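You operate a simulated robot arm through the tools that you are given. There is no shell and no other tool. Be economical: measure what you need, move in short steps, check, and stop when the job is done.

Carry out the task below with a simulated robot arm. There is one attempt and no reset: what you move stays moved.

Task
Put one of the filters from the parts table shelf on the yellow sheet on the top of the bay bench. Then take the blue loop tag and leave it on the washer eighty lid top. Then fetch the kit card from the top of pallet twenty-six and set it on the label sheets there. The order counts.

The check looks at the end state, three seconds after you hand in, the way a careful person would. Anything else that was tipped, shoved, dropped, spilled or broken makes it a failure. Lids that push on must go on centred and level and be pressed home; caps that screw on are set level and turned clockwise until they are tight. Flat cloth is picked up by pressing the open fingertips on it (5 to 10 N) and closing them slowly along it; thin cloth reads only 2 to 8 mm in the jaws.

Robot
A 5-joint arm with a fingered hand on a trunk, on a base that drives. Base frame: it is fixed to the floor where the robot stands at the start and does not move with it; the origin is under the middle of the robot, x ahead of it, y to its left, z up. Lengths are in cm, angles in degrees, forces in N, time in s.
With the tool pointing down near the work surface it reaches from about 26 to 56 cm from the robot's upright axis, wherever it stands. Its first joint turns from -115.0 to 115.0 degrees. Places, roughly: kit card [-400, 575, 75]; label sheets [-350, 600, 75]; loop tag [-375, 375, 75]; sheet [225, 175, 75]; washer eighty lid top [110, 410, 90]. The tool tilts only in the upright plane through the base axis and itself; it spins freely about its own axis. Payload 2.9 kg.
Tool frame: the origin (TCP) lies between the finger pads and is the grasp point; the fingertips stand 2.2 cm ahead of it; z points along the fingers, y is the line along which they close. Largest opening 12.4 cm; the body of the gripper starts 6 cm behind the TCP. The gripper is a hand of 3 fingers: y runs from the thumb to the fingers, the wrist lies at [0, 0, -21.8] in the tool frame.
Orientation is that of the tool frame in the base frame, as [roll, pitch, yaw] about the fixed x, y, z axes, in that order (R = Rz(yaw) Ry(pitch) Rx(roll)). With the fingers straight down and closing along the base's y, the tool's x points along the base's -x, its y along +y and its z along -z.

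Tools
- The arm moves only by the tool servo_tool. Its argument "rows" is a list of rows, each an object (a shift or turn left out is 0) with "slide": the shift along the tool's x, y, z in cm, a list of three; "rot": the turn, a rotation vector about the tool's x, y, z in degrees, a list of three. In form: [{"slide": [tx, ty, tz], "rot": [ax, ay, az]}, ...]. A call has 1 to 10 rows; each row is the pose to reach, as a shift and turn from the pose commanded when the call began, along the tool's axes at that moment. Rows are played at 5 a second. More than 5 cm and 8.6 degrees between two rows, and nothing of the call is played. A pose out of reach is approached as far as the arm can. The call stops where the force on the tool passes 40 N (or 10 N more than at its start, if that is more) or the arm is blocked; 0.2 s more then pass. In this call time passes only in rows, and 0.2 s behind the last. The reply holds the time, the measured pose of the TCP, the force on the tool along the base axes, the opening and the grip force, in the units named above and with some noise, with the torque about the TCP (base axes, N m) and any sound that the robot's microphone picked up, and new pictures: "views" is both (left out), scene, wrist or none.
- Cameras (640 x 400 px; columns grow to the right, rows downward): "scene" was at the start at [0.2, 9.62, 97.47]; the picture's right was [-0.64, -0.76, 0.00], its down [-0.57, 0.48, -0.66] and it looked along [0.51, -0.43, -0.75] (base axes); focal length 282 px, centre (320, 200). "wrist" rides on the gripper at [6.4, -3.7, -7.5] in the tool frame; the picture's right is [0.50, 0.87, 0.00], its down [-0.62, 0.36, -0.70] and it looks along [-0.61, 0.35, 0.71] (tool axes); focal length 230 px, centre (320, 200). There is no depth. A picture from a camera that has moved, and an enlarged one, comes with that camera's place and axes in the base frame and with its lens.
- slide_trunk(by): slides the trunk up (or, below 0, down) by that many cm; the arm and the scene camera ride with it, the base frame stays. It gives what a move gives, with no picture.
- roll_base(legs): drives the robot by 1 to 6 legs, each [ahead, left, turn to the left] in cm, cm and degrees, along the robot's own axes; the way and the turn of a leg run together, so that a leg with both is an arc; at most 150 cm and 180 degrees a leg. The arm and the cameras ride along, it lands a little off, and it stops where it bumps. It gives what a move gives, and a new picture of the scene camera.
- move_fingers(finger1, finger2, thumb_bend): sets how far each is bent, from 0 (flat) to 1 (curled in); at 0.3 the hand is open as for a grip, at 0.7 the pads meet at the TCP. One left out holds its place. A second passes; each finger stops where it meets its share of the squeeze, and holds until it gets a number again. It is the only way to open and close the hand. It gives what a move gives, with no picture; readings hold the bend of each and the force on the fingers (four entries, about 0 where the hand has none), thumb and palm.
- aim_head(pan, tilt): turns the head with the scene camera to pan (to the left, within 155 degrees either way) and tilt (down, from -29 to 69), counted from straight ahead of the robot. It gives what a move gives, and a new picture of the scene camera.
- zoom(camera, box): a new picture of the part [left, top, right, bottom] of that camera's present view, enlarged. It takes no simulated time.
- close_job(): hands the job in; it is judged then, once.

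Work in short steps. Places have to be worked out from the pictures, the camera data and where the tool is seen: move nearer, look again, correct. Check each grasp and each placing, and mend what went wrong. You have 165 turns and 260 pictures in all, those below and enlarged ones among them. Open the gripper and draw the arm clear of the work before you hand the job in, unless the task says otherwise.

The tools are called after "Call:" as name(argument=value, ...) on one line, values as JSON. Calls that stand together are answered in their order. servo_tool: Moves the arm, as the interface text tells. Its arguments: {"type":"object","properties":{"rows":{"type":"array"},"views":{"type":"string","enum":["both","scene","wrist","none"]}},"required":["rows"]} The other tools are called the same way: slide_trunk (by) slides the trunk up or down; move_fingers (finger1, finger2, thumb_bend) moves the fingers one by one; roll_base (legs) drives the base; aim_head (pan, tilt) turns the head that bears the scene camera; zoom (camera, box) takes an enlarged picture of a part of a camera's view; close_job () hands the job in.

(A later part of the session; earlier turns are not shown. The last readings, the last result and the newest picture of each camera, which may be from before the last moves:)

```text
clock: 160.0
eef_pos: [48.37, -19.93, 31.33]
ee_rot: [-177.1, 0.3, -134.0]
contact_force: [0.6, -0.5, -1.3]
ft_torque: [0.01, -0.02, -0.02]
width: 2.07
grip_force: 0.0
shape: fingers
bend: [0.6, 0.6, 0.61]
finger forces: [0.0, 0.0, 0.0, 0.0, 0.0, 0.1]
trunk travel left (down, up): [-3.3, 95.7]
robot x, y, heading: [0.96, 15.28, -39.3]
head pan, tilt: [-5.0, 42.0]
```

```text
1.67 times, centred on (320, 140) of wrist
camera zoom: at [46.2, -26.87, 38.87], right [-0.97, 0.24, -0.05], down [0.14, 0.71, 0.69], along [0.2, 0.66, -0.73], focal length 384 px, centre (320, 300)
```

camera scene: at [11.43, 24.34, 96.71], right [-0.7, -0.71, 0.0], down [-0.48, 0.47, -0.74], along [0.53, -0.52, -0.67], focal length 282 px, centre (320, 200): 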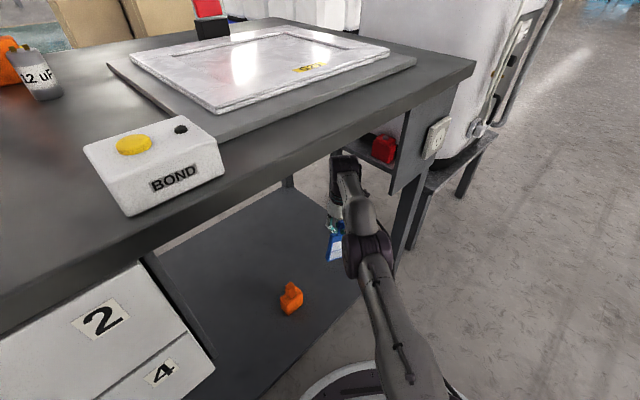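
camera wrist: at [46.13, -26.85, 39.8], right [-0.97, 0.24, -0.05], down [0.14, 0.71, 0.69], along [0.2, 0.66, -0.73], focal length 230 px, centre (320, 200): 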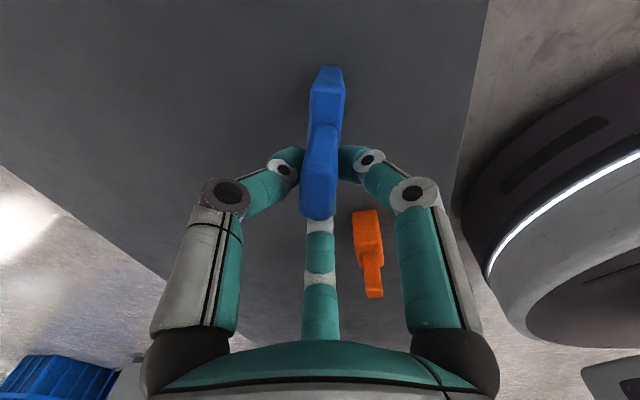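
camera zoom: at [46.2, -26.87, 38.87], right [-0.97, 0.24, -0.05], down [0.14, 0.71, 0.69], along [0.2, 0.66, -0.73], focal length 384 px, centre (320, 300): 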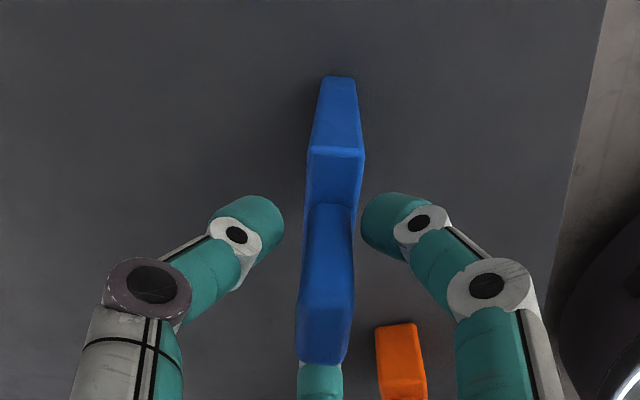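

It stands freely. Open wider and lift straight up.

Call:
move_fingers(finger1=0.4, finger2=0.4, thumb_bend=0.4)

Call:
servo_tool(rows=[{"slide": [0, 0, -1.5]}, {"slide": [0, 0, -3]}, {"slide": [0, 0, -4.5]}, {"slide": [0, 0, -5.3]}], views="both")

```text
clock: 161.0
eef_pos: [48.35, -19.83, 31.25]
ee_rot: [-177.1, 0.4, -134.1]
contact_force: [0.2, 0.3, -0.5]
ft_torque: [0.01, 0.0, 0.03]
width: 7.68
grip_force: 0.0
shape: fingers
bend: [0.4, 0.4, 0.4]
finger forces: [0.0, 0.1, 0.0, 0.0, 0.1, 0.1]
trunk travel left (down, up): [-3.3, 95.7]
robot x, y, heading: [0.59, 15.17, -39.4]
head pan, tilt: [-5.0, 42.0]
```

```text
clock: 162.0
eef_pos: [48.05, -19.7, 36.5]
ee_rot: [-177.1, 0.4, -134.0]
contact_force: [0.3, 0.3, -0.1]
ft_torque: [0.03, 0.02, -0.01]
width: 7.67
grip_force: 0.0
shape: fingers
bend: [0.4, 0.4, 0.4]
finger forces: [0.0, 0.0, 0.0, 0.0, 0.0, 0.0]
trunk travel left (down, up): [-3.3, 95.7]
robot x, y, heading: [0.67, 15.4, -39.2]
head pan, tilt: [-5.0, 42.0]
camera scene: at [11.43, 24.34, 94.21], right [-0.7, -0.71, 0.0], down [-0.48, 0.47, -0.74], along [0.53, -0.52, -0.67], focal length 282 px, centre (320, 200)
camera wrist: at [45.94, -26.62, 44.15], right [-0.97, 0.24, -0.05], down [0.14, 0.71, 0.69], along [0.2, 0.66, -0.73], focal length 230 px, centre (320, 200)
```

scene: 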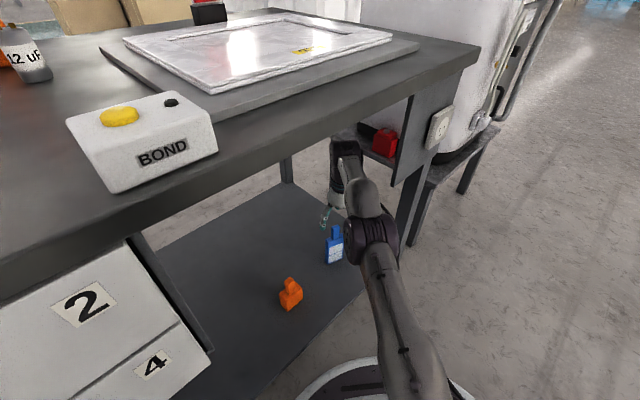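
wrist: 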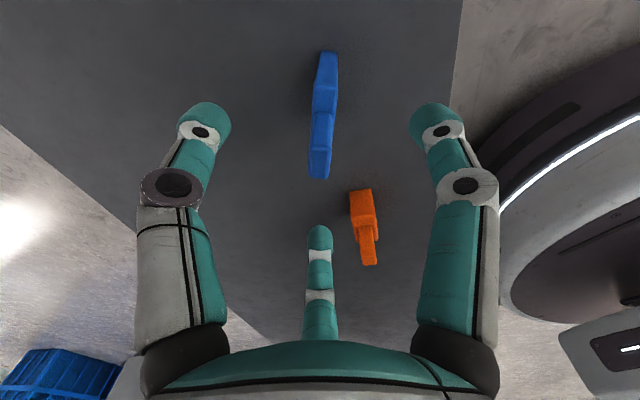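

The second filter stands upright again near its original spot. Raise slightly more and back out along the entry path.

Call:
servo_tool(rows=[{"slide": [0, 0, -1]}], views="none")

Call:
roll_base(legs=[[-6.1, 6, 0], [-38, -27, 0]])

Call:
zoom(camera="scene", box=[200, 100, 360, 260])

```text
clock: 162.4
eef_pos: [47.94, -19.47, 37.45]
ee_rot: [-177.0, 0.4, -133.9]
contact_force: [0.0, -0.4, 0.1]
ft_torque: [0.03, 0.05, 0.0]
width: 7.68
grip_force: 0.0
shape: fingers
bend: [0.4, 0.4, 0.4]
finger forces: [0.0, 0.1, 0.0, 0.0, 0.1, 0.0]
trunk travel left (down, up): [-3.3, 95.7]
robot x, y, heading: [0.88, 14.77, -39.5]
head pan, tilt: [-5.0, 42.0]
```

```text
clock: 165.8
eef_pos: [1.11, -7.34, 37.51]
ee_rot: [-177.0, 0.4, -133.2]
contact_force: [0.6, 0.1, 0.4]
ft_torque: [0.03, 0.02, 0.01]
width: 7.67
grip_force: 0.1
shape: fingers
bend: [0.4, 0.4, 0.4]
finger forces: [0.0, 0.0, 0.1, 0.1, 0.0, 0.1]
trunk travel left (down, up): [-3.3, 95.7]
robot x, y, heading: [-46.73, 26.26, -38.4]
head pan, tilt: [-5.0, 42.0]
camera scene: at [-36.08, 36.11, 94.21], right [-0.69, -0.73, 0.0], down [-0.49, 0.46, -0.74], along [0.54, -0.51, -0.67], focal length 282 px, centre (320, 200)
```

scene: 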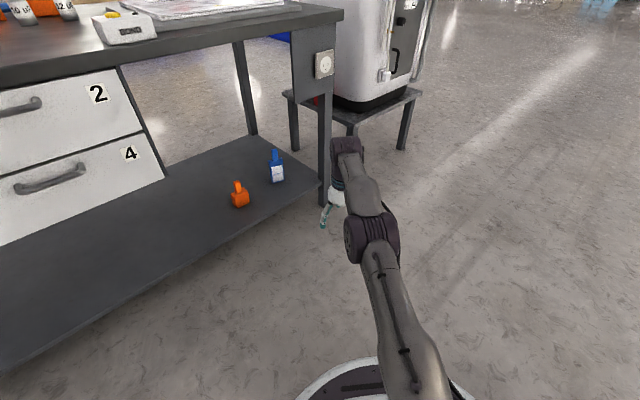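

```text
2.50 times, centred on (280, 180) of scene
camera zoom: at [-36.08, 36.11, 94.21], right [-0.69, -0.73, 0.0], down [-0.49, 0.46, -0.74], along [0.54, -0.51, -0.67], focal length 706 px, centre (420, 250)
```

zoom: 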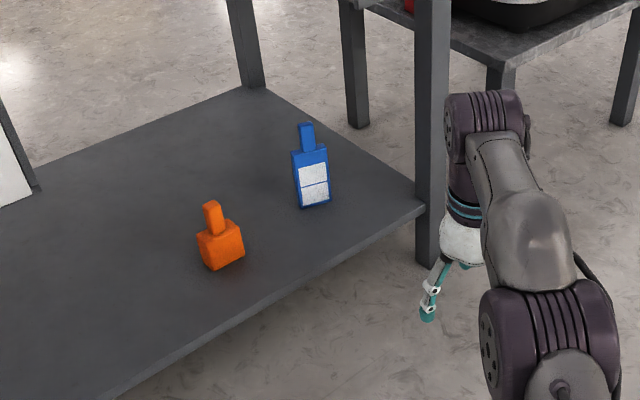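

Everything on the shelf is upright. Next the loop tag near (-375,375): raise the trunk, face up the aisle and drive to survey.

Call:
slide_trunk(by=40)

Call:
roll_base(legs=[[0, 0, 128.4], [140, 0, 0], [140, 0, 0]])

Call:
aim_head(pan=50, tilt=12)

```text
clock: 169.7
eef_pos: [1.01, -7.3, 77.45]
ee_rot: [-177.0, 0.4, -133.3]
contact_force: [-0.4, 0.3, 0.1]
ft_torque: [0.01, -0.03, 0.0]
width: 7.66
grip_force: 0.0
shape: fingers
bend: [0.4, 0.4, 0.4]
finger forces: [0.0, 0.0, 0.1, 0.0, 0.0, 0.0]
trunk travel left (down, up): [-43.3, 55.7]
robot x, y, heading: [-46.77, 26.71, -38.6]
head pan, tilt: [-5.0, 42.0]
```

```text
clock: 188.5
eef_pos: [-44.54, 364.32, 77.42]
ee_rot: [-177.1, 0.4, -6.2]
contact_force: [-0.2, -1.0, 0.1]
ft_torque: [0.0, 0.01, -0.01]
width: 7.68
grip_force: 0.1
shape: fingers
bend: [0.4, 0.4, 0.4]
finger forces: [0.0, 0.0, 0.0, 0.1, 0.0, 0.0]
trunk travel left (down, up): [-43.3, 55.7]
robot x, y, heading: [-43.01, 305.95, 88.3]
head pan, tilt: [-5.0, 42.0]
camera scene: at [-56.4, 308.62, 134.21], right [0.99, -0.11, 0.0], down [-0.08, -0.66, -0.74], along [0.08, 0.74, -0.67], focal length 282 px, centre (320, 200)
```

scene: 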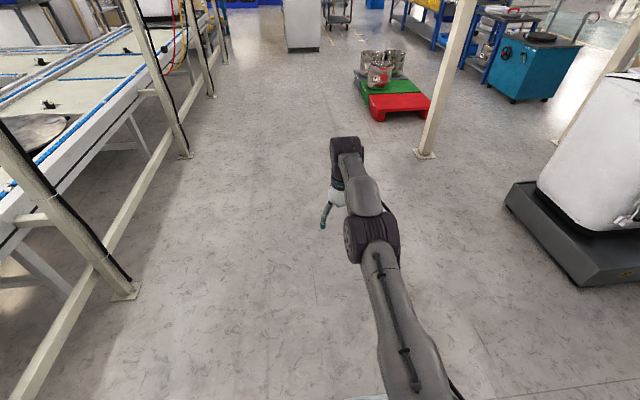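

```text
clock: 189.8
eef_pos: [-44.51, 364.21, 77.39]
ee_rot: [-177.0, 0.4, -6.3]
contact_force: [-1.2, 0.1, -0.2]
ft_torque: [0.01, 0.03, 0.0]
width: 7.67
grip_force: 0.1
shape: fingers
bend: [0.4, 0.4, 0.4]
finger forces: [0.0, 0.0, 0.0, 0.1, 0.0, 0.1]
trunk travel left (down, up): [-43.3, 55.7]
robot x, y, heading: [-42.63, 305.9, 88.3]
head pan, tilt: [50.0, 12.0]
camera scene: at [-64.33, 306.49, 138.94], right [0.66, 0.75, 0.0], down [0.16, -0.14, -0.98], along [-0.73, 0.65, -0.21], focal length 282 px, centre (320, 200)
```

scene: 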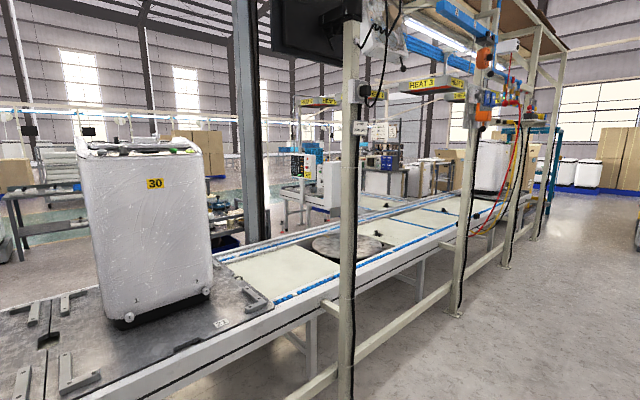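

Look directly toward the loop tag bearing and further up the line.

Call:
aim_head(pan=80, tilt=12)

Call:
aim_head(pan=15, tilt=12)

Call:
aim_head(pan=-55, tilt=18)

```text
clock: 190.7
eef_pos: [-44.63, 364.23, 77.42]
ee_rot: [-176.9, 0.5, -6.1]
contact_force: [0.6, -0.3, 0.5]
ft_torque: [0.07, -0.04, -0.06]
width: 7.67
grip_force: 0.1
shape: fingers
bend: [0.4, 0.4, 0.4]
finger forces: [0.0, 0.0, 0.0, 0.0, 0.0, 0.0]
trunk travel left (down, up): [-43.3, 55.7]
robot x, y, heading: [-43.05, 305.76, 88.4]
head pan, tilt: [80.0, 12.0]
camera scene: at [-66.49, 302.18, 138.95], right [0.2, 0.98, 0.0], down [0.2, -0.04, -0.98], along [-0.96, 0.2, -0.21], focal length 282 px, centre (320, 200)
```

scene: 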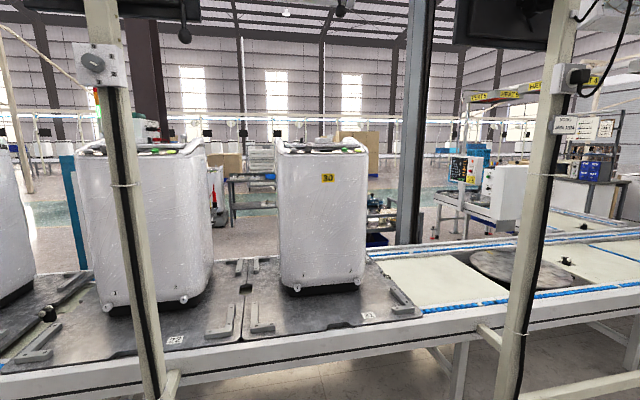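

```text
clock: 192.1
eef_pos: [-44.61, 364.34, 77.42]
ee_rot: [-177.0, 0.5, -6.3]
contact_force: [-0.6, 0.5, -0.3]
ft_torque: [-0.02, 0.01, 0.0]
width: 7.68
grip_force: 0.1
shape: fingers
bend: [0.4, 0.4, 0.4]
finger forces: [0.0, 0.0, 0.1, 0.0, 0.0, 0.0]
trunk travel left (down, up): [-43.3, 55.7]
robot x, y, heading: [-42.34, 305.76, 88.2]
head pan, tilt: [15.0, 12.0]
camera scene: at [-59.53, 309.37, 138.95], right [0.97, 0.23, 0.0], down [0.05, -0.2, -0.98], along [-0.23, 0.95, -0.21], focal length 282 px, centre (320, 200)
```

scene: 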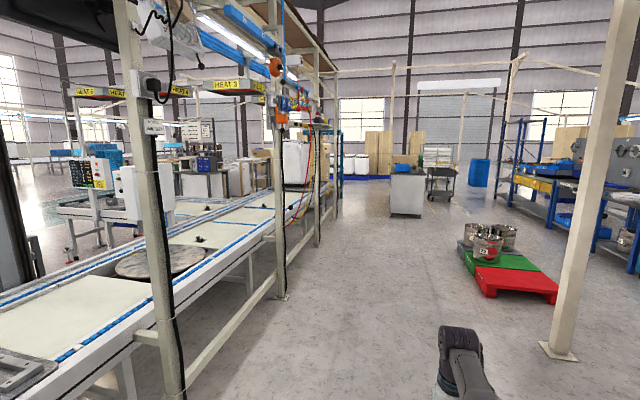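

```text
clock: 193.5
eef_pos: [-44.58, 364.23, 77.39]
ee_rot: [-176.9, 0.4, -6.2]
contact_force: [0.2, -0.6, -0.3]
ft_torque: [0.02, 0.06, 0.0]
width: 7.67
grip_force: 0.0
shape: fingers
bend: [0.4, 0.4, 0.4]
finger forces: [0.1, 0.0, 0.0, 0.0, 0.0, 0.0]
trunk travel left (down, up): [-43.3, 55.7]
robot x, y, heading: [-43.16, 305.78, 88.5]
head pan, tilt: [-55.0, 18.0]
camera scene: at [-49.58, 305.45, 137.97], right [0.55, -0.83, 0.0], down [-0.26, -0.17, -0.95], along [0.79, 0.52, -0.31], focal length 282 px, centre (320, 200)
```

scene: 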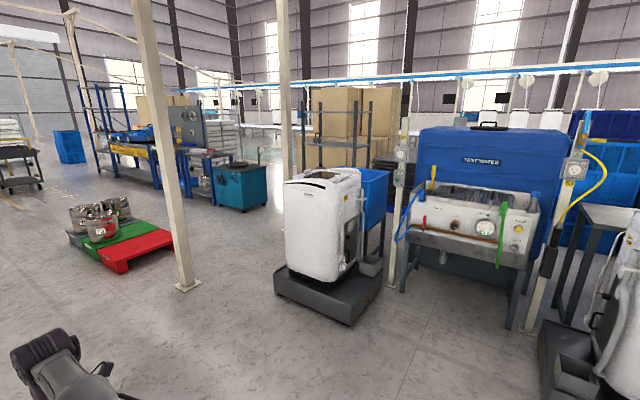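

Washer eighty is the one on the cart at (115,413). The tag lies beyond the conveyor line, so go up the aisle to find the line's end.

Call:
roll_base(legs=[[0, 0, 1.6], [150, 20, 0], [150, 20, 0], [60, 0, 0]])

Call:
aim_head(pan=40, tilt=12)

Call:
aim_head(pan=100, tilt=15)

```text
refused: leg 2 is longer than a leg can be; nothing moved
```

```text
clock: 195.2
eef_pos: [-44.54, 364.35, 77.39]
ee_rot: [-177.0, 0.4, -6.2]
contact_force: [0.5, 0.1, -0.6]
ft_torque: [-0.03, 0.0, -0.03]
width: 7.65
grip_force: 0.0
shape: fingers
bend: [0.4, 0.4, 0.4]
finger forces: [0.0, 0.1, 0.1, 0.0, 0.0, 0.1]
trunk travel left (down, up): [-43.3, 55.7]
robot x, y, heading: [-42.79, 305.72, 88.5]
head pan, tilt: [40.0, 12.0]
camera scene: at [-63.15, 307.61, 138.95], right [0.78, 0.62, 0.0], down [0.13, -0.16, -0.98], along [-0.61, 0.77, -0.21], focal length 282 px, centre (320, 200)
```

scene: 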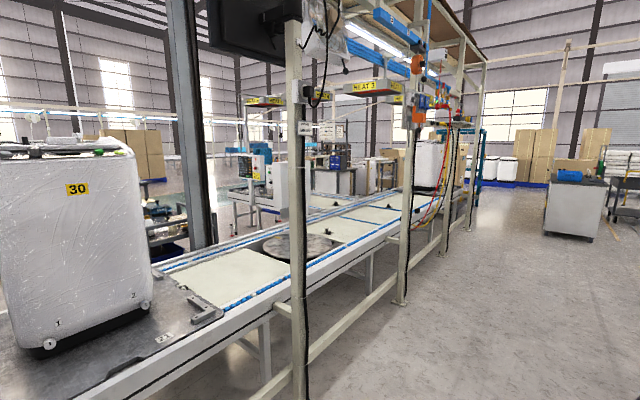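

```text
clock: 196.5
eef_pos: [-44.58, 364.32, 77.47]
ee_rot: [-177.0, 0.3, -6.2]
contact_force: [0.4, 0.4, 0.2]
ft_torque: [-0.01, 0.02, 0.01]
width: 7.67
grip_force: 0.1
shape: fingers
bend: [0.4, 0.4, 0.4]
finger forces: [0.0, 0.1, 0.0, 0.2, 0.0, 0.0]
trunk travel left (down, up): [-43.3, 55.7]
robot x, y, heading: [-42.79, 305.88, 88.4]
head pan, tilt: [100.0, 15.0]
camera scene: at [-66.6, 298.94, 138.46], right [-0.15, 0.99, 0.0], down [0.26, 0.04, -0.97], along [-0.96, -0.14, -0.26], focal length 282 px, centre (320, 200)
```

scene: 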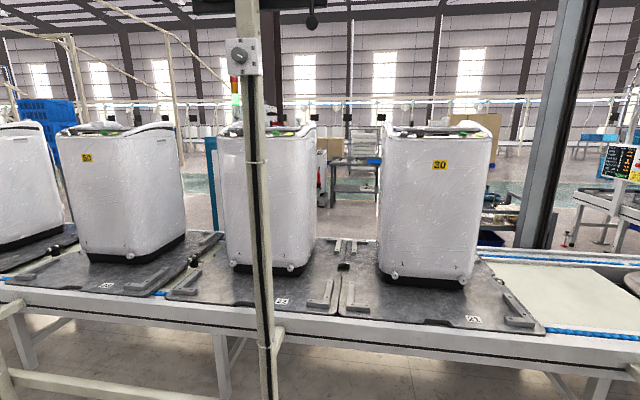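

Re-issue the drive with shorter legs.

Call:
roll_base(legs=[[0, 0, 1.6], [145, 20, 0], [145, 20, 0], [80, 0, 0]])

Call:
aim_head(pan=30, tilt=15)

Call:
aim_head(pan=95, tilt=15)

```text
clock: 214.8
eef_pos: [-79.64, 734.2, 77.35]
ee_rot: [-177.1, 0.4, -5.4]
contact_force: [-0.9, 0.5, -0.1]
ft_torque: [0.0, -0.02, 0.04]
width: 7.68
grip_force: 0.1
shape: fingers
bend: [0.4, 0.4, 0.4]
finger forces: [0.1, 0.0, 0.1, 0.0, 0.0, 0.0]
trunk travel left (down, up): [-43.3, 55.7]
robot x, y, heading: [-77.41, 675.82, 89.5]
head pan, tilt: [100.0, 15.0]
camera scene: at [-100.67, 668.63, 138.46], right [-0.16, 0.99, 0.0], down [0.26, 0.04, -0.97], along [-0.95, -0.15, -0.26], focal length 282 px, centre (320, 200)
```

scene: 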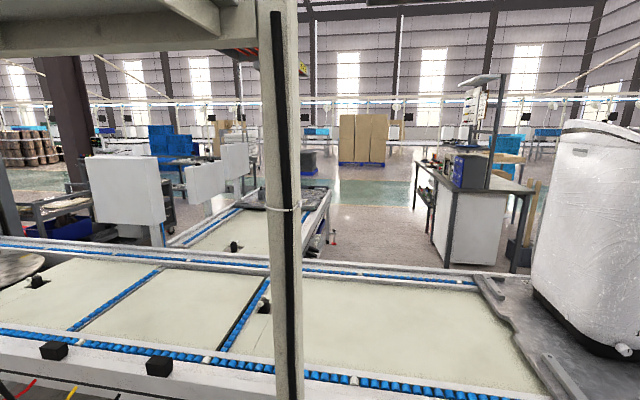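

```text
clock: 216.3
eef_pos: [-79.55, 734.22, 77.45]
ee_rot: [-177.0, 0.4, -5.4]
contact_force: [0.4, 1.3, 0.0]
ft_torque: [0.01, -0.02, -0.02]
width: 7.67
grip_force: 0.1
shape: fingers
bend: [0.4, 0.4, 0.4]
finger forces: [0.0, 0.0, 0.0, 0.0, 0.0, 0.0]
trunk travel left (down, up): [-43.3, 55.7]
robot x, y, heading: [-76.91, 675.68, 89.3]
head pan, tilt: [30.0, 15.0]
camera scene: at [-96.01, 678.24, 138.46], right [0.87, 0.49, 0.0], down [0.13, -0.23, -0.97], along [-0.47, 0.84, -0.26], focal length 282 px, centre (320, 200)
```

scene: 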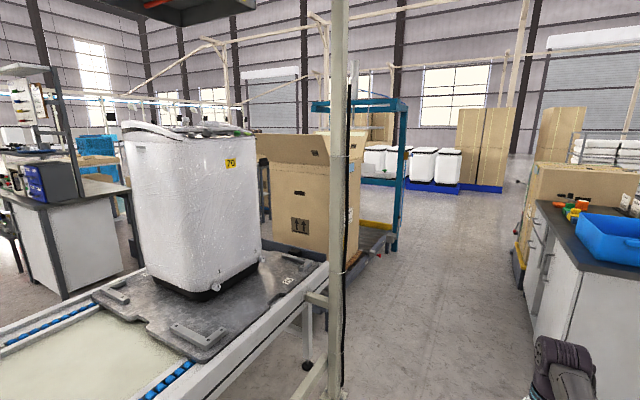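

```text
clock: 217.6
eef_pos: [-79.5, 734.21, 77.41]
ee_rot: [-176.9, 0.4, -5.4]
contact_force: [0.0, 0.0, 0.2]
ft_torque: [-0.04, 0.0, -0.03]
width: 7.65
grip_force: 0.0
shape: fingers
bend: [0.4, 0.4, 0.4]
finger forces: [0.0, 0.0, 0.0, 0.1, 0.1, 0.0]
trunk travel left (down, up): [-43.3, 55.7]
robot x, y, heading: [-76.96, 675.72, 89.3]
head pan, tilt: [95.0, 15.0]
camera scene: at [-100.76, 669.41, 138.46], right [-0.07, 1.0, 0.0], down [0.26, 0.02, -0.97], along [-0.96, -0.07, -0.26], focal length 282 px, centre (320, 200)
```

scene: 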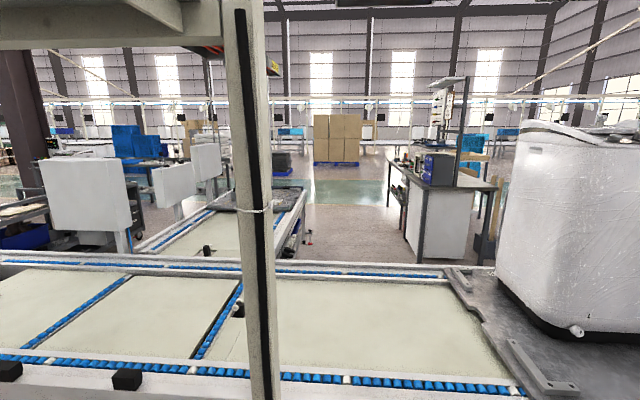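

The line (with end frame) ends near y≈980; pallet 26 should be on the branch conveyor around (-400,575). Drive round the north end.

Call:
roll_base(legs=[[100, 20, 0], [130, 0, 0]])

Call:
aim_head(pan=60, tilt=15)

Call:
aim_head(pan=110, tilt=15)

```text
clock: 229.0
eef_pos: [-97.03, 964.04, 77.5]
ee_rot: [-177.1, 0.4, -5.5]
contact_force: [0.3, -0.3, -0.7]
ft_torque: [0.01, -0.01, 0.02]
width: 7.68
grip_force: 0.1
shape: fingers
bend: [0.4, 0.4, 0.4]
finger forces: [0.1, 0.1, 0.0, 0.0, 0.0, 0.0]
trunk travel left (down, up): [-43.3, 55.7]
robot x, y, heading: [-94.79, 905.66, 89.2]
head pan, tilt: [95.0, 15.0]
camera scene: at [-118.41, 899.12, 138.46], right [-0.07, 1.0, 0.0], down [0.26, 0.02, -0.97], along [-0.96, -0.07, -0.26], focal length 282 px, centre (320, 200)
```

scene: 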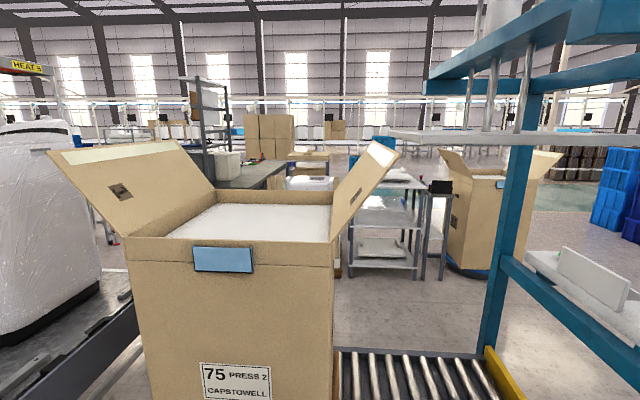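

```text
clock: 230.0
eef_pos: [-97.04, 963.9, 77.43]
ee_rot: [-177.1, 0.5, -5.4]
contact_force: [0.2, 0.4, 0.2]
ft_torque: [0.0, -0.01, 0.01]
width: 7.67
grip_force: 0.0
shape: fingers
bend: [0.4, 0.4, 0.4]
finger forces: [0.0, 0.0, 0.1, 0.0, 0.0, 0.1]
trunk travel left (down, up): [-43.3, 55.7]
robot x, y, heading: [-94.6, 905.41, 89.2]
head pan, tilt: [60.0, 15.0]
camera scene: at [-117.11, 904.56, 138.46], right [0.51, 0.86, 0.0], down [0.22, -0.13, -0.97], along [-0.83, 0.5, -0.26], focal length 282 px, centre (320, 200)
```

scene: 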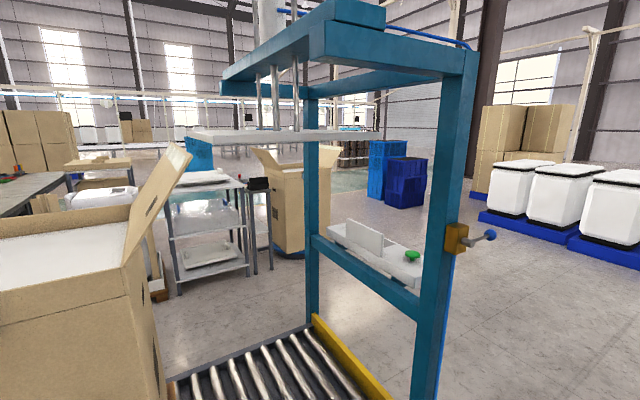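

```text
clock: 231.2
eef_pos: [-97.05, 963.82, 77.35]
ee_rot: [-177.0, 0.4, -5.5]
contact_force: [0.4, -0.4, 0.9]
ft_torque: [0.04, 0.03, 0.0]
width: 7.65
grip_force: 0.0
shape: fingers
bend: [0.4, 0.4, 0.4]
finger forces: [0.1, 0.0, 0.0, 0.0, 0.0, 0.1]
trunk travel left (down, up): [-43.3, 55.7]
robot x, y, heading: [-94.81, 905.54, 89.2]
head pan, tilt: [110.0, 15.0]
camera scene: at [-117.92, 896.72, 138.46], right [-0.33, 0.95, 0.0], down [0.24, 0.08, -0.97], along [-0.91, -0.32, -0.26], focal length 282 px, centre (320, 200)
```

scene: 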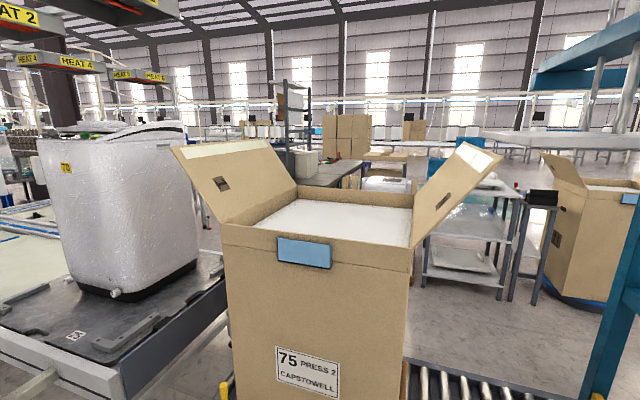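

Past the frame is open floor. Drive to y≈1055, turn to face −y, shift to x≈-290 and start down the lane on the far side.

Call:
roll_base(legs=[[149, 0, 0], [0, 0, 180], [0, -100, 0], [0, -93, 0]])

Call:
aim_head(pan=0, tilt=20)

```text
clock: 249.9
eef_pos: [-168.58, 998.42, 78.0]
ee_rot: [-176.0, 0.4, 178.8]
contact_force: [10.0, 2.9, 13.7]
ft_torque: [-0.68, 1.95, 0.14]
width: 7.71
grip_force: 0.0
shape: fingers
bend: [0.4, 0.4, 0.4]
finger forces: [0.0, 0.0, 0.0, 0.0, 0.1, 0.0]
trunk travel left (down, up): [-43.3, 55.7]
robot x, y, heading: [-174.76, 1056.7, -88.3]
head pan, tilt: [110.0, 15.0]
stopped in leg 3: the force on the tool passed its limit at 105 N (the readings are from after the stop); the commanded pose is now the measured one
camera scene: at [-151.5, 1067.2, 138.38], right [0.37, -0.93, 0.0], down [-0.24, -0.1, -0.97], along [0.9, 0.36, -0.26], focal length 282 px, centre (320, 200)
```

scene: 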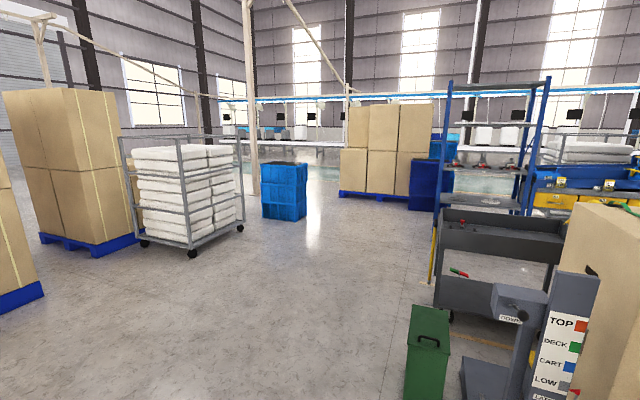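

```text
clock: 251.8
eef_pos: [-168.55, 998.31, 78.05]
ee_rot: [-176.1, 0.2, 178.7]
contact_force: [23.8, -10.5, 33.7]
ft_torque: [-0.23, 4.58, 1.67]
width: 7.68
grip_force: 0.0
shape: fingers
bend: [0.4, 0.4, 0.4]
finger forces: [0.0, 0.0, 0.1, 0.0, 0.0, 0.0]
trunk travel left (down, up): [-43.3, 55.7]
robot x, y, heading: [-174.57, 1056.73, -88.1]
head pan, tilt: [0.0, 20.0]
camera scene: at [-159.6, 1054.41, 137.61], right [-1.0, -0.03, 0.0], down [-0.01, 0.34, -0.94], along [0.03, -0.94, -0.34], focal length 282 px, centre (320, 200)
```

scene: 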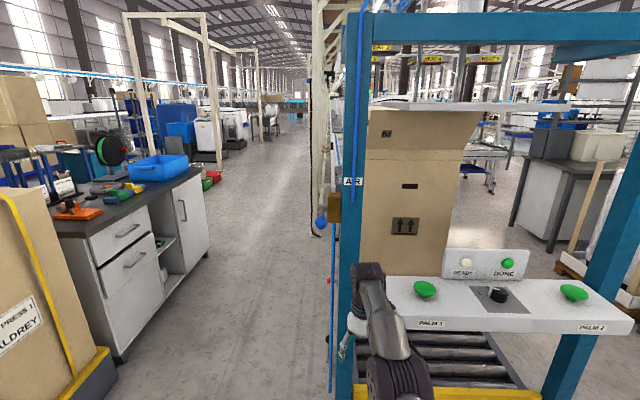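

The arm touched the frame's control shelf. Move back left (+x) and away in +y, then pass with more clearance.

Call:
roll_base(legs=[[0, 6, 0], [-40, 0, 0]])

Call:
aim_head(pan=-10, tilt=25)

Call:
aim_head(pan=-60, tilt=20)

```text
clock: 254.9
eef_pos: [-164.45, 1039.59, 77.82]
ee_rot: [-176.3, 0.5, 178.2]
contact_force: [1.0, 1.6, 0.0]
ft_torque: [0.01, 0.04, -0.01]
width: 7.71
grip_force: 0.1
shape: fingers
bend: [0.4, 0.4, 0.4]
finger forces: [0.0, 0.0, 0.0, 0.1, 0.0, 0.0]
trunk travel left (down, up): [-43.3, 55.7]
robot x, y, heading: [-170.16, 1098.14, -88.9]
head pan, tilt: [0.0, 20.0]
camera scene: at [-155.24, 1095.39, 137.65], right [-1.0, -0.02, 0.0], down [-0.01, 0.34, -0.94], along [0.02, -0.94, -0.34], focal length 282 px, centre (320, 200)
```

scene: 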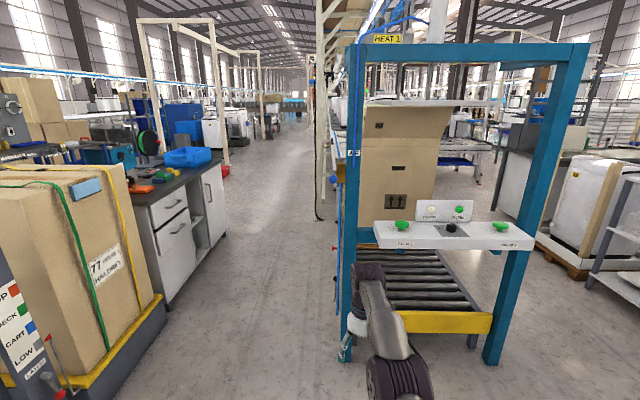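

```text
clock: 255.6
eef_pos: [-164.46, 1039.64, 77.9]
ee_rot: [-176.3, 0.4, 178.1]
contact_force: [0.3, -0.2, 0.7]
ft_torque: [0.01, 0.04, 0.04]
width: 7.69
grip_force: 0.0
shape: fingers
bend: [0.4, 0.4, 0.4]
finger forces: [0.0, 0.1, 0.0, 0.0, 0.0, 0.0]
trunk travel left (down, up): [-43.3, 55.7]
robot x, y, heading: [-170.29, 1098.16, -88.8]
head pan, tilt: [-10.0, 25.0]
camera scene: at [-156.83, 1095.54, 136.84], right [-0.99, 0.15, 0.0], down [0.06, 0.42, -0.91], along [-0.14, -0.9, -0.42], focal length 282 px, centre (320, 200)
```

scene: 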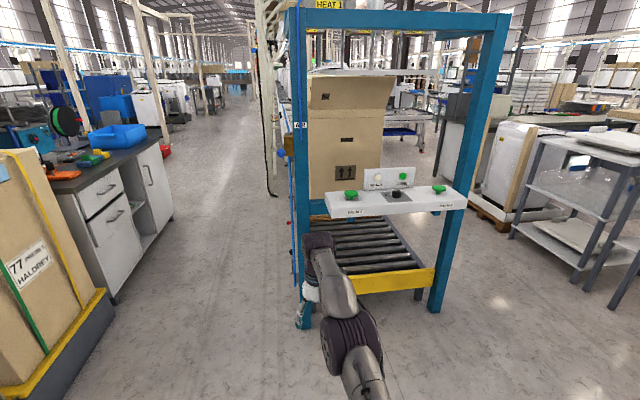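

```text
clock: 256.8
eef_pos: [-164.35, 1039.6, 77.9]
ee_rot: [-176.2, 0.5, 178.2]
contact_force: [0.1, 0.2, -0.4]
ft_torque: [0.03, -0.01, 0.0]
width: 7.7
grip_force: 0.0
shape: fingers
bend: [0.4, 0.4, 0.4]
finger forces: [0.1, 0.1, 0.0, 0.0, 0.0, 0.0]
trunk travel left (down, up): [-43.3, 55.7]
robot x, y, heading: [-170.12, 1098.32, -88.9]
head pan, tilt: [-60.0, 20.0]
camera scene: at [-163.4, 1099.8, 137.65], right [-0.52, 0.85, 0.0], down [0.29, 0.18, -0.94], along [-0.8, -0.49, -0.34], focal length 282 px, centre (320, 200)
```

scene: 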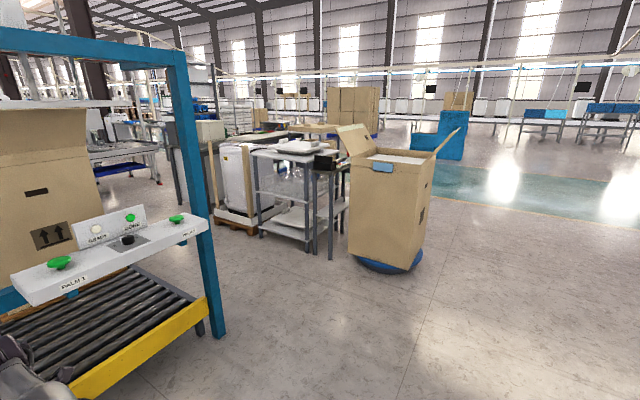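

Lane centre is x≈-300 (frame leg at -250, pallets at ≤-345). Go there and drive down.

Call:
roll_base(legs=[[0, -130, 0], [0, 0, -1.2], [120, 0, 0]])

Call:
aim_head(pan=0, tilt=20)

```text
clock: 269.3
eef_pos: [-292.5, 915.17, 77.76]
ee_rot: [-176.3, 0.5, 177.3]
contact_force: [0.3, 0.0, 0.5]
ft_torque: [0.01, 0.04, 0.0]
width: 7.7
grip_force: 0.0
shape: fingers
bend: [0.4, 0.4, 0.4]
finger forces: [0.1, 0.0, 0.0, 0.0, 0.0, 0.0]
trunk travel left (down, up): [-43.3, 55.7]
robot x, y, heading: [-297.03, 974.0, -89.7]
head pan, tilt: [-60.0, 20.0]
camera scene: at [-290.44, 975.37, 137.65], right [-0.51, 0.86, 0.0], down [0.3, 0.17, -0.94], along [-0.81, -0.47, -0.34], focal length 282 px, centre (320, 200)
```

scene: 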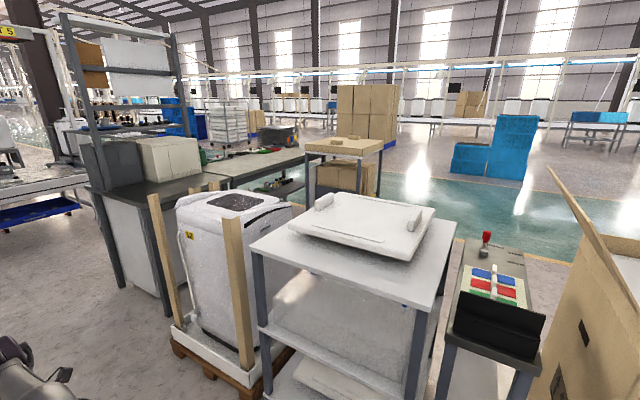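

```text
clock: 270.6
eef_pos: [-292.53, 915.27, 77.88]
ee_rot: [-176.2, 0.5, 177.3]
contact_force: [-0.4, -0.4, -0.9]
ft_torque: [-0.01, 0.0, -0.01]
width: 7.67
grip_force: 0.0
shape: fingers
bend: [0.4, 0.4, 0.4]
finger forces: [0.0, 0.0, 0.0, 0.0, 0.1, 0.0]
trunk travel left (down, up): [-43.3, 55.7]
robot x, y, heading: [-297.11, 973.83, -89.7]
head pan, tilt: [0.0, 20.0]
camera scene: at [-282.36, 970.78, 137.64], right [-1.0, -0.01, 0.0], down [0.0, 0.34, -0.94], along [0.0, -0.94, -0.34], focal length 282 px, centre (320, 200)
```

scene: 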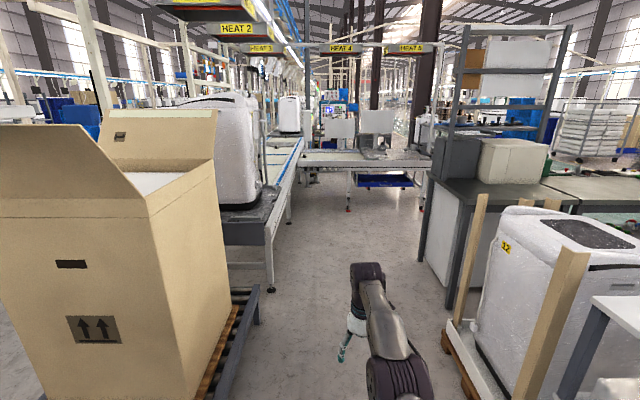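

Lane is clear to the branch conveyor near y≈625. Drive 205 cm further.

Call:
roll_base(legs=[[105, 0, 0], [100, -10, 0]])

Call:
aim_head(pan=-20, tilt=25)

```text
clock: 280.8
eef_pos: [-298.08, 709.48, 77.81]
ee_rot: [-176.4, 0.5, 178.3]
contact_force: [0.3, 0.2, 0.6]
ft_torque: [0.02, -0.01, 0.02]
width: 7.71
grip_force: 0.1
shape: fingers
bend: [0.4, 0.4, 0.4]
finger forces: [0.1, 0.1, 0.0, 0.0, 0.1, 0.0]
trunk travel left (down, up): [-43.3, 55.7]
robot x, y, heading: [-303.78, 768.23, -88.5]
head pan, tilt: [0.0, 20.0]
camera scene: at [-288.91, 765.23, 137.64], right [-1.0, -0.03, 0.0], down [-0.01, 0.34, -0.94], along [0.02, -0.94, -0.34], focal length 282 px, centre (320, 200)
```

scene: 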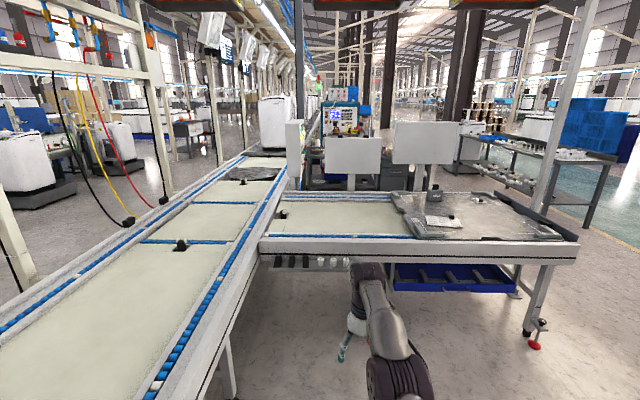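

```text
clock: 281.7
eef_pos: [-298.06, 709.49, 77.74]
ee_rot: [-176.4, 0.4, 178.3]
contact_force: [0.2, 0.2, 1.1]
ft_torque: [-0.01, 0.02, 0.0]
width: 7.71
grip_force: 0.1
shape: fingers
bend: [0.4, 0.4, 0.4]
finger forces: [0.0, 0.1, 0.1, 0.1, 0.0, 0.0]
trunk travel left (down, up): [-43.3, 55.7]
robot x, y, heading: [-303.74, 768.07, -88.4]
head pan, tilt: [-20.0, 25.0]
camera scene: at [-292.07, 765.82, 136.84], right [-0.95, 0.32, 0.0], down [0.13, 0.4, -0.91], along [-0.29, -0.86, -0.42], focal length 282 px, centre (320, 200)
```

scene: 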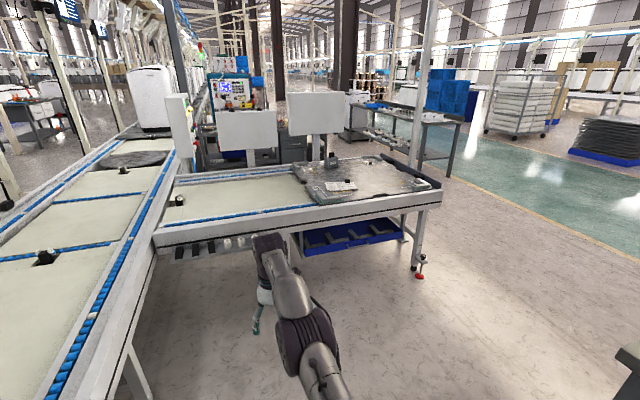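

Pallet 26 is on the end of the branch conveyor. Zoom on it and on the far table.

Call:
zoom(camera="scene", box=[280, 130, 440, 230])

Call:
zoom(camera="scene", box=[320, 60, 480, 170])

```text
4.00 times, centred on (360, 180) of scene
camera zoom: at [-292.07, 765.82, 136.84], right [-0.95, 0.32, 0.0], down [0.13, 0.4, -0.91], along [-0.29, -0.86, -0.42], focal length 1130 px, centre (160, 280)
```

zoom: 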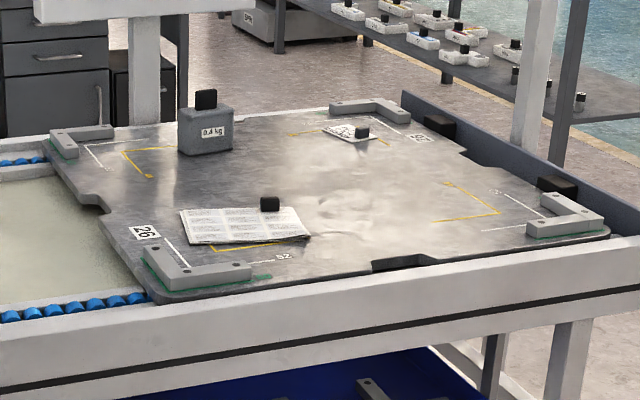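

```text
3.64 times, centred on (400, 115) of scene
camera zoom: at [-292.07, 765.82, 136.84], right [-0.95, 0.32, 0.0], down [0.13, 0.4, -0.91], along [-0.29, -0.86, -0.42], focal length 1027 px, centre (29, 509)
```

zoom: 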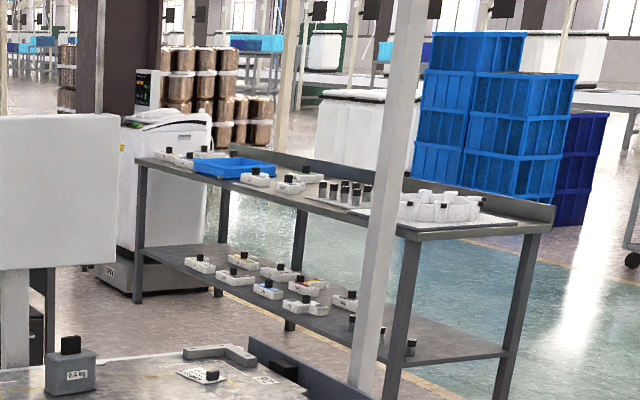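

The tag should be on the grey drawer cart behind the white panels near (-400,350). Turn to face −x, pass between desk and branch, and round the branch's end.

Call:
roll_base(legs=[[0, 0, -91.6], [0, 84, 0], [130, 0, 0], [40, 0, 0]])

Call:
aim_head(pan=70, tilt=20)

```text
clock: 287.3
eef_pos: [-362.15, 751.14, 78.04]
ee_rot: [-176.7, 0.3, 84.9]
contact_force: [24.5, 0.3, 2.0]
ft_torque: [0.03, 0.66, -0.1]
width: 6.76
grip_force: 12.3
shape: fingers
bend: [0.4, 0.4, 0.41]
finger forces: [0.0, 0.0, 0.0, 0.0, 24.1, 0.0]
trunk travel left (down, up): [-43.3, 55.7]
robot x, y, heading: [-303.77, 753.75, 177.9]
head pan, tilt: [-20.0, 25.0]
stopped in leg 2: the force on the tool passed its limit at 41 N (the readings are from after the stop); the commanded pose is now the measured one
camera scene: at [-306.18, 742.38, 136.86], right [0.37, 0.93, 0.0], down [0.39, -0.16, -0.91], along [-0.84, 0.34, -0.42], focal length 282 px, centre (320, 200)
```

scene: 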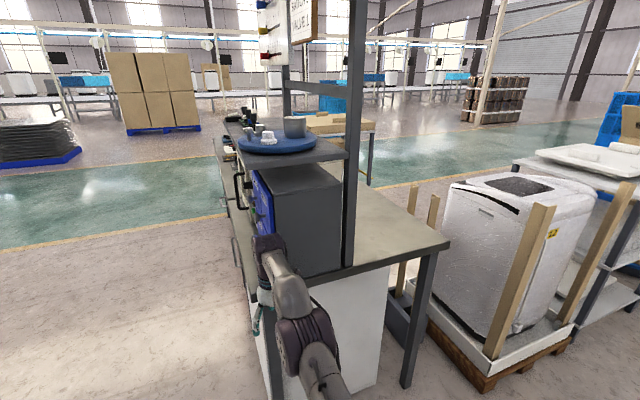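

```text
clock: 289.0
eef_pos: [-362.24, 751.28, 78.05]
ee_rot: [-176.6, 0.4, 84.9]
contact_force: [29.0, 0.5, -2.5]
ft_torque: [-0.07, 0.71, -0.22]
width: 6.65
grip_force: 15.0
shape: fingers
bend: [0.4, 0.4, 0.41]
finger forces: [0.0, 0.0, 0.1, 0.1, 29.4, 0.0]
trunk travel left (down, up): [-43.3, 55.7]
robot x, y, heading: [-303.9, 753.55, 178.2]
head pan, tilt: [70.0, 20.0]
camera scene: at [-301.12, 730.29, 137.64], right [-0.93, 0.37, 0.0], down [0.12, 0.32, -0.94], along [-0.35, -0.87, -0.34], focal length 282 px, centre (320, 200)
```

scene: 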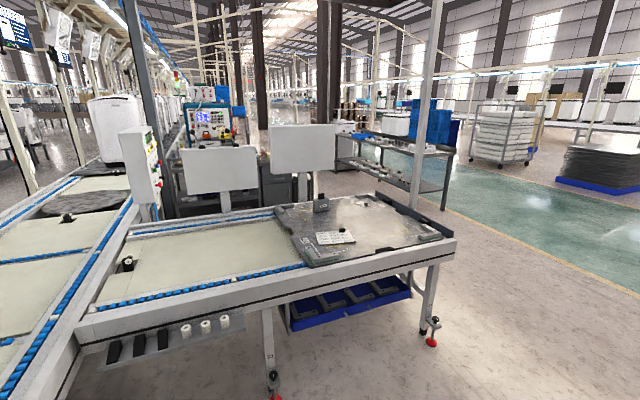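

The thumb touched the desk edge. Back away from it 12 cm, then continue left.

Call:
roll_base(legs=[[-12, 0, 0], [0, 70, 2]])

Call:
aim_head(pan=0, tilt=30)

```text
clock: 293.6
eef_pos: [-352.08, 679.33, 77.73]
ee_rot: [-176.7, 0.4, 86.0]
contact_force: [0.9, 0.1, -1.2]
ft_torque: [-0.01, -0.04, -0.02]
width: 7.68
grip_force: 0.1
shape: fingers
bend: [0.4, 0.4, 0.4]
finger forces: [0.0, 0.1, 0.0, 0.0, 0.1, 0.1]
trunk travel left (down, up): [-43.3, 55.7]
robot x, y, heading: [-293.43, 682.73, 179.2]
head pan, tilt: [70.0, 20.0]
camera scene: at [-290.79, 659.77, 137.64], right [-0.94, 0.35, 0.0], down [0.12, 0.32, -0.94], along [-0.33, -0.88, -0.34], focal length 282 px, centre (320, 200)
```

scene: 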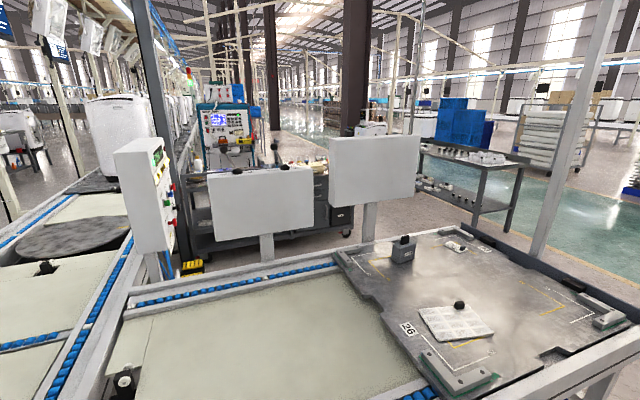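

```text
clock: 295.1
eef_pos: [-352.04, 679.48, 77.79]
ee_rot: [-176.7, 0.3, 86.1]
contact_force: [0.6, -0.1, 0.6]
ft_torque: [0.03, -0.02, 0.01]
width: 7.68
grip_force: 0.0
shape: fingers
bend: [0.4, 0.4, 0.4]
finger forces: [0.0, 0.0, 0.0, 0.1, 0.0, 0.0]
trunk travel left (down, up): [-43.3, 55.7]
robot x, y, heading: [-293.29, 682.91, 179.5]
head pan, tilt: [0.0, 30.0]
camera scene: at [-296.54, 668.61, 136.04], right [0.01, 1.0, 0.0], down [0.5, -0.01, -0.87], along [-0.87, 0.01, -0.5], focal length 282 px, centre (320, 200)
```

scene: 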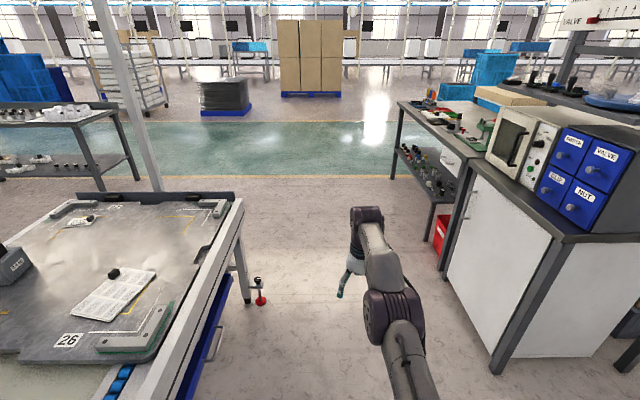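

The way ahead is clear. Drive to x≈-473, turn to face −y and look.

Call:
roll_base(legs=[[120, 0, 0], [60, 0, 0], [0, 0, 90]])

Call:
aim_head(pan=20, tilt=18)

```text
clock: 307.9
eef_pos: [-470.05, 626.17, 77.71]
ee_rot: [-176.7, 0.4, 175.8]
contact_force: [1.5, -0.5, 0.1]
ft_torque: [-0.02, -0.02, 0.02]
width: 7.71
grip_force: 0.1
shape: fingers
bend: [0.4, 0.4, 0.4]
finger forces: [0.1, 0.0, 0.0, 0.0, 0.1, 0.0]
trunk travel left (down, up): [-43.3, 55.7]
robot x, y, heading: [-473.31, 684.93, -91.1]
head pan, tilt: [0.0, 30.0]
camera scene: at [-458.53, 681.67, 136.04], right [-1.0, 0.02, 0.0], down [0.01, 0.5, -0.87], along [-0.02, -0.87, -0.5], focal length 282 px, centre (320, 200)
```

scene: 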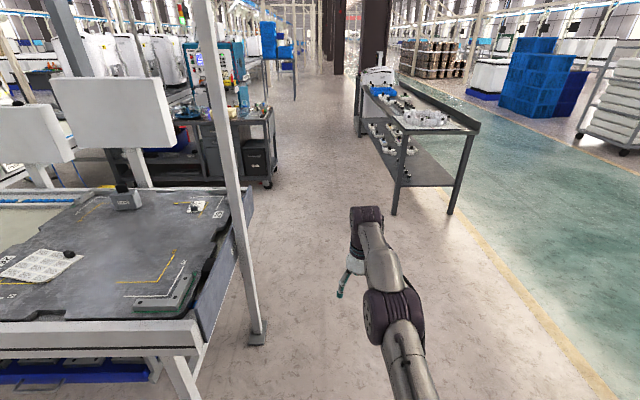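

```text
clock: 308.7
eef_pos: [-470.04, 626.13, 77.74]
ee_rot: [-176.6, 0.4, 175.7]
contact_force: [-0.7, -0.3, -0.2]
ft_torque: [-0.03, 0.0, 0.0]
width: 7.7
grip_force: 0.1
shape: fingers
bend: [0.4, 0.4, 0.4]
finger forces: [0.0, 0.0, 0.1, 0.0, 0.1, 0.1]
trunk travel left (down, up): [-43.3, 55.7]
robot x, y, heading: [-473.17, 684.76, -91.2]
head pan, tilt: [20.0, 18.0]
camera scene: at [-455.34, 681.89, 137.97], right [-0.95, -0.32, 0.0], down [-0.1, 0.29, -0.95], along [0.31, -0.9, -0.31], focal length 282 px, centre (320, 200)
```

scene: 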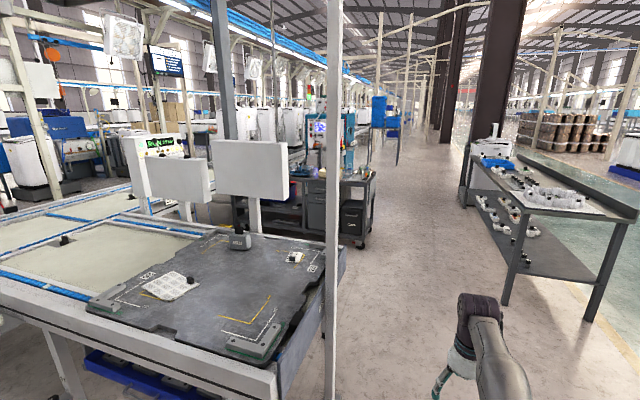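

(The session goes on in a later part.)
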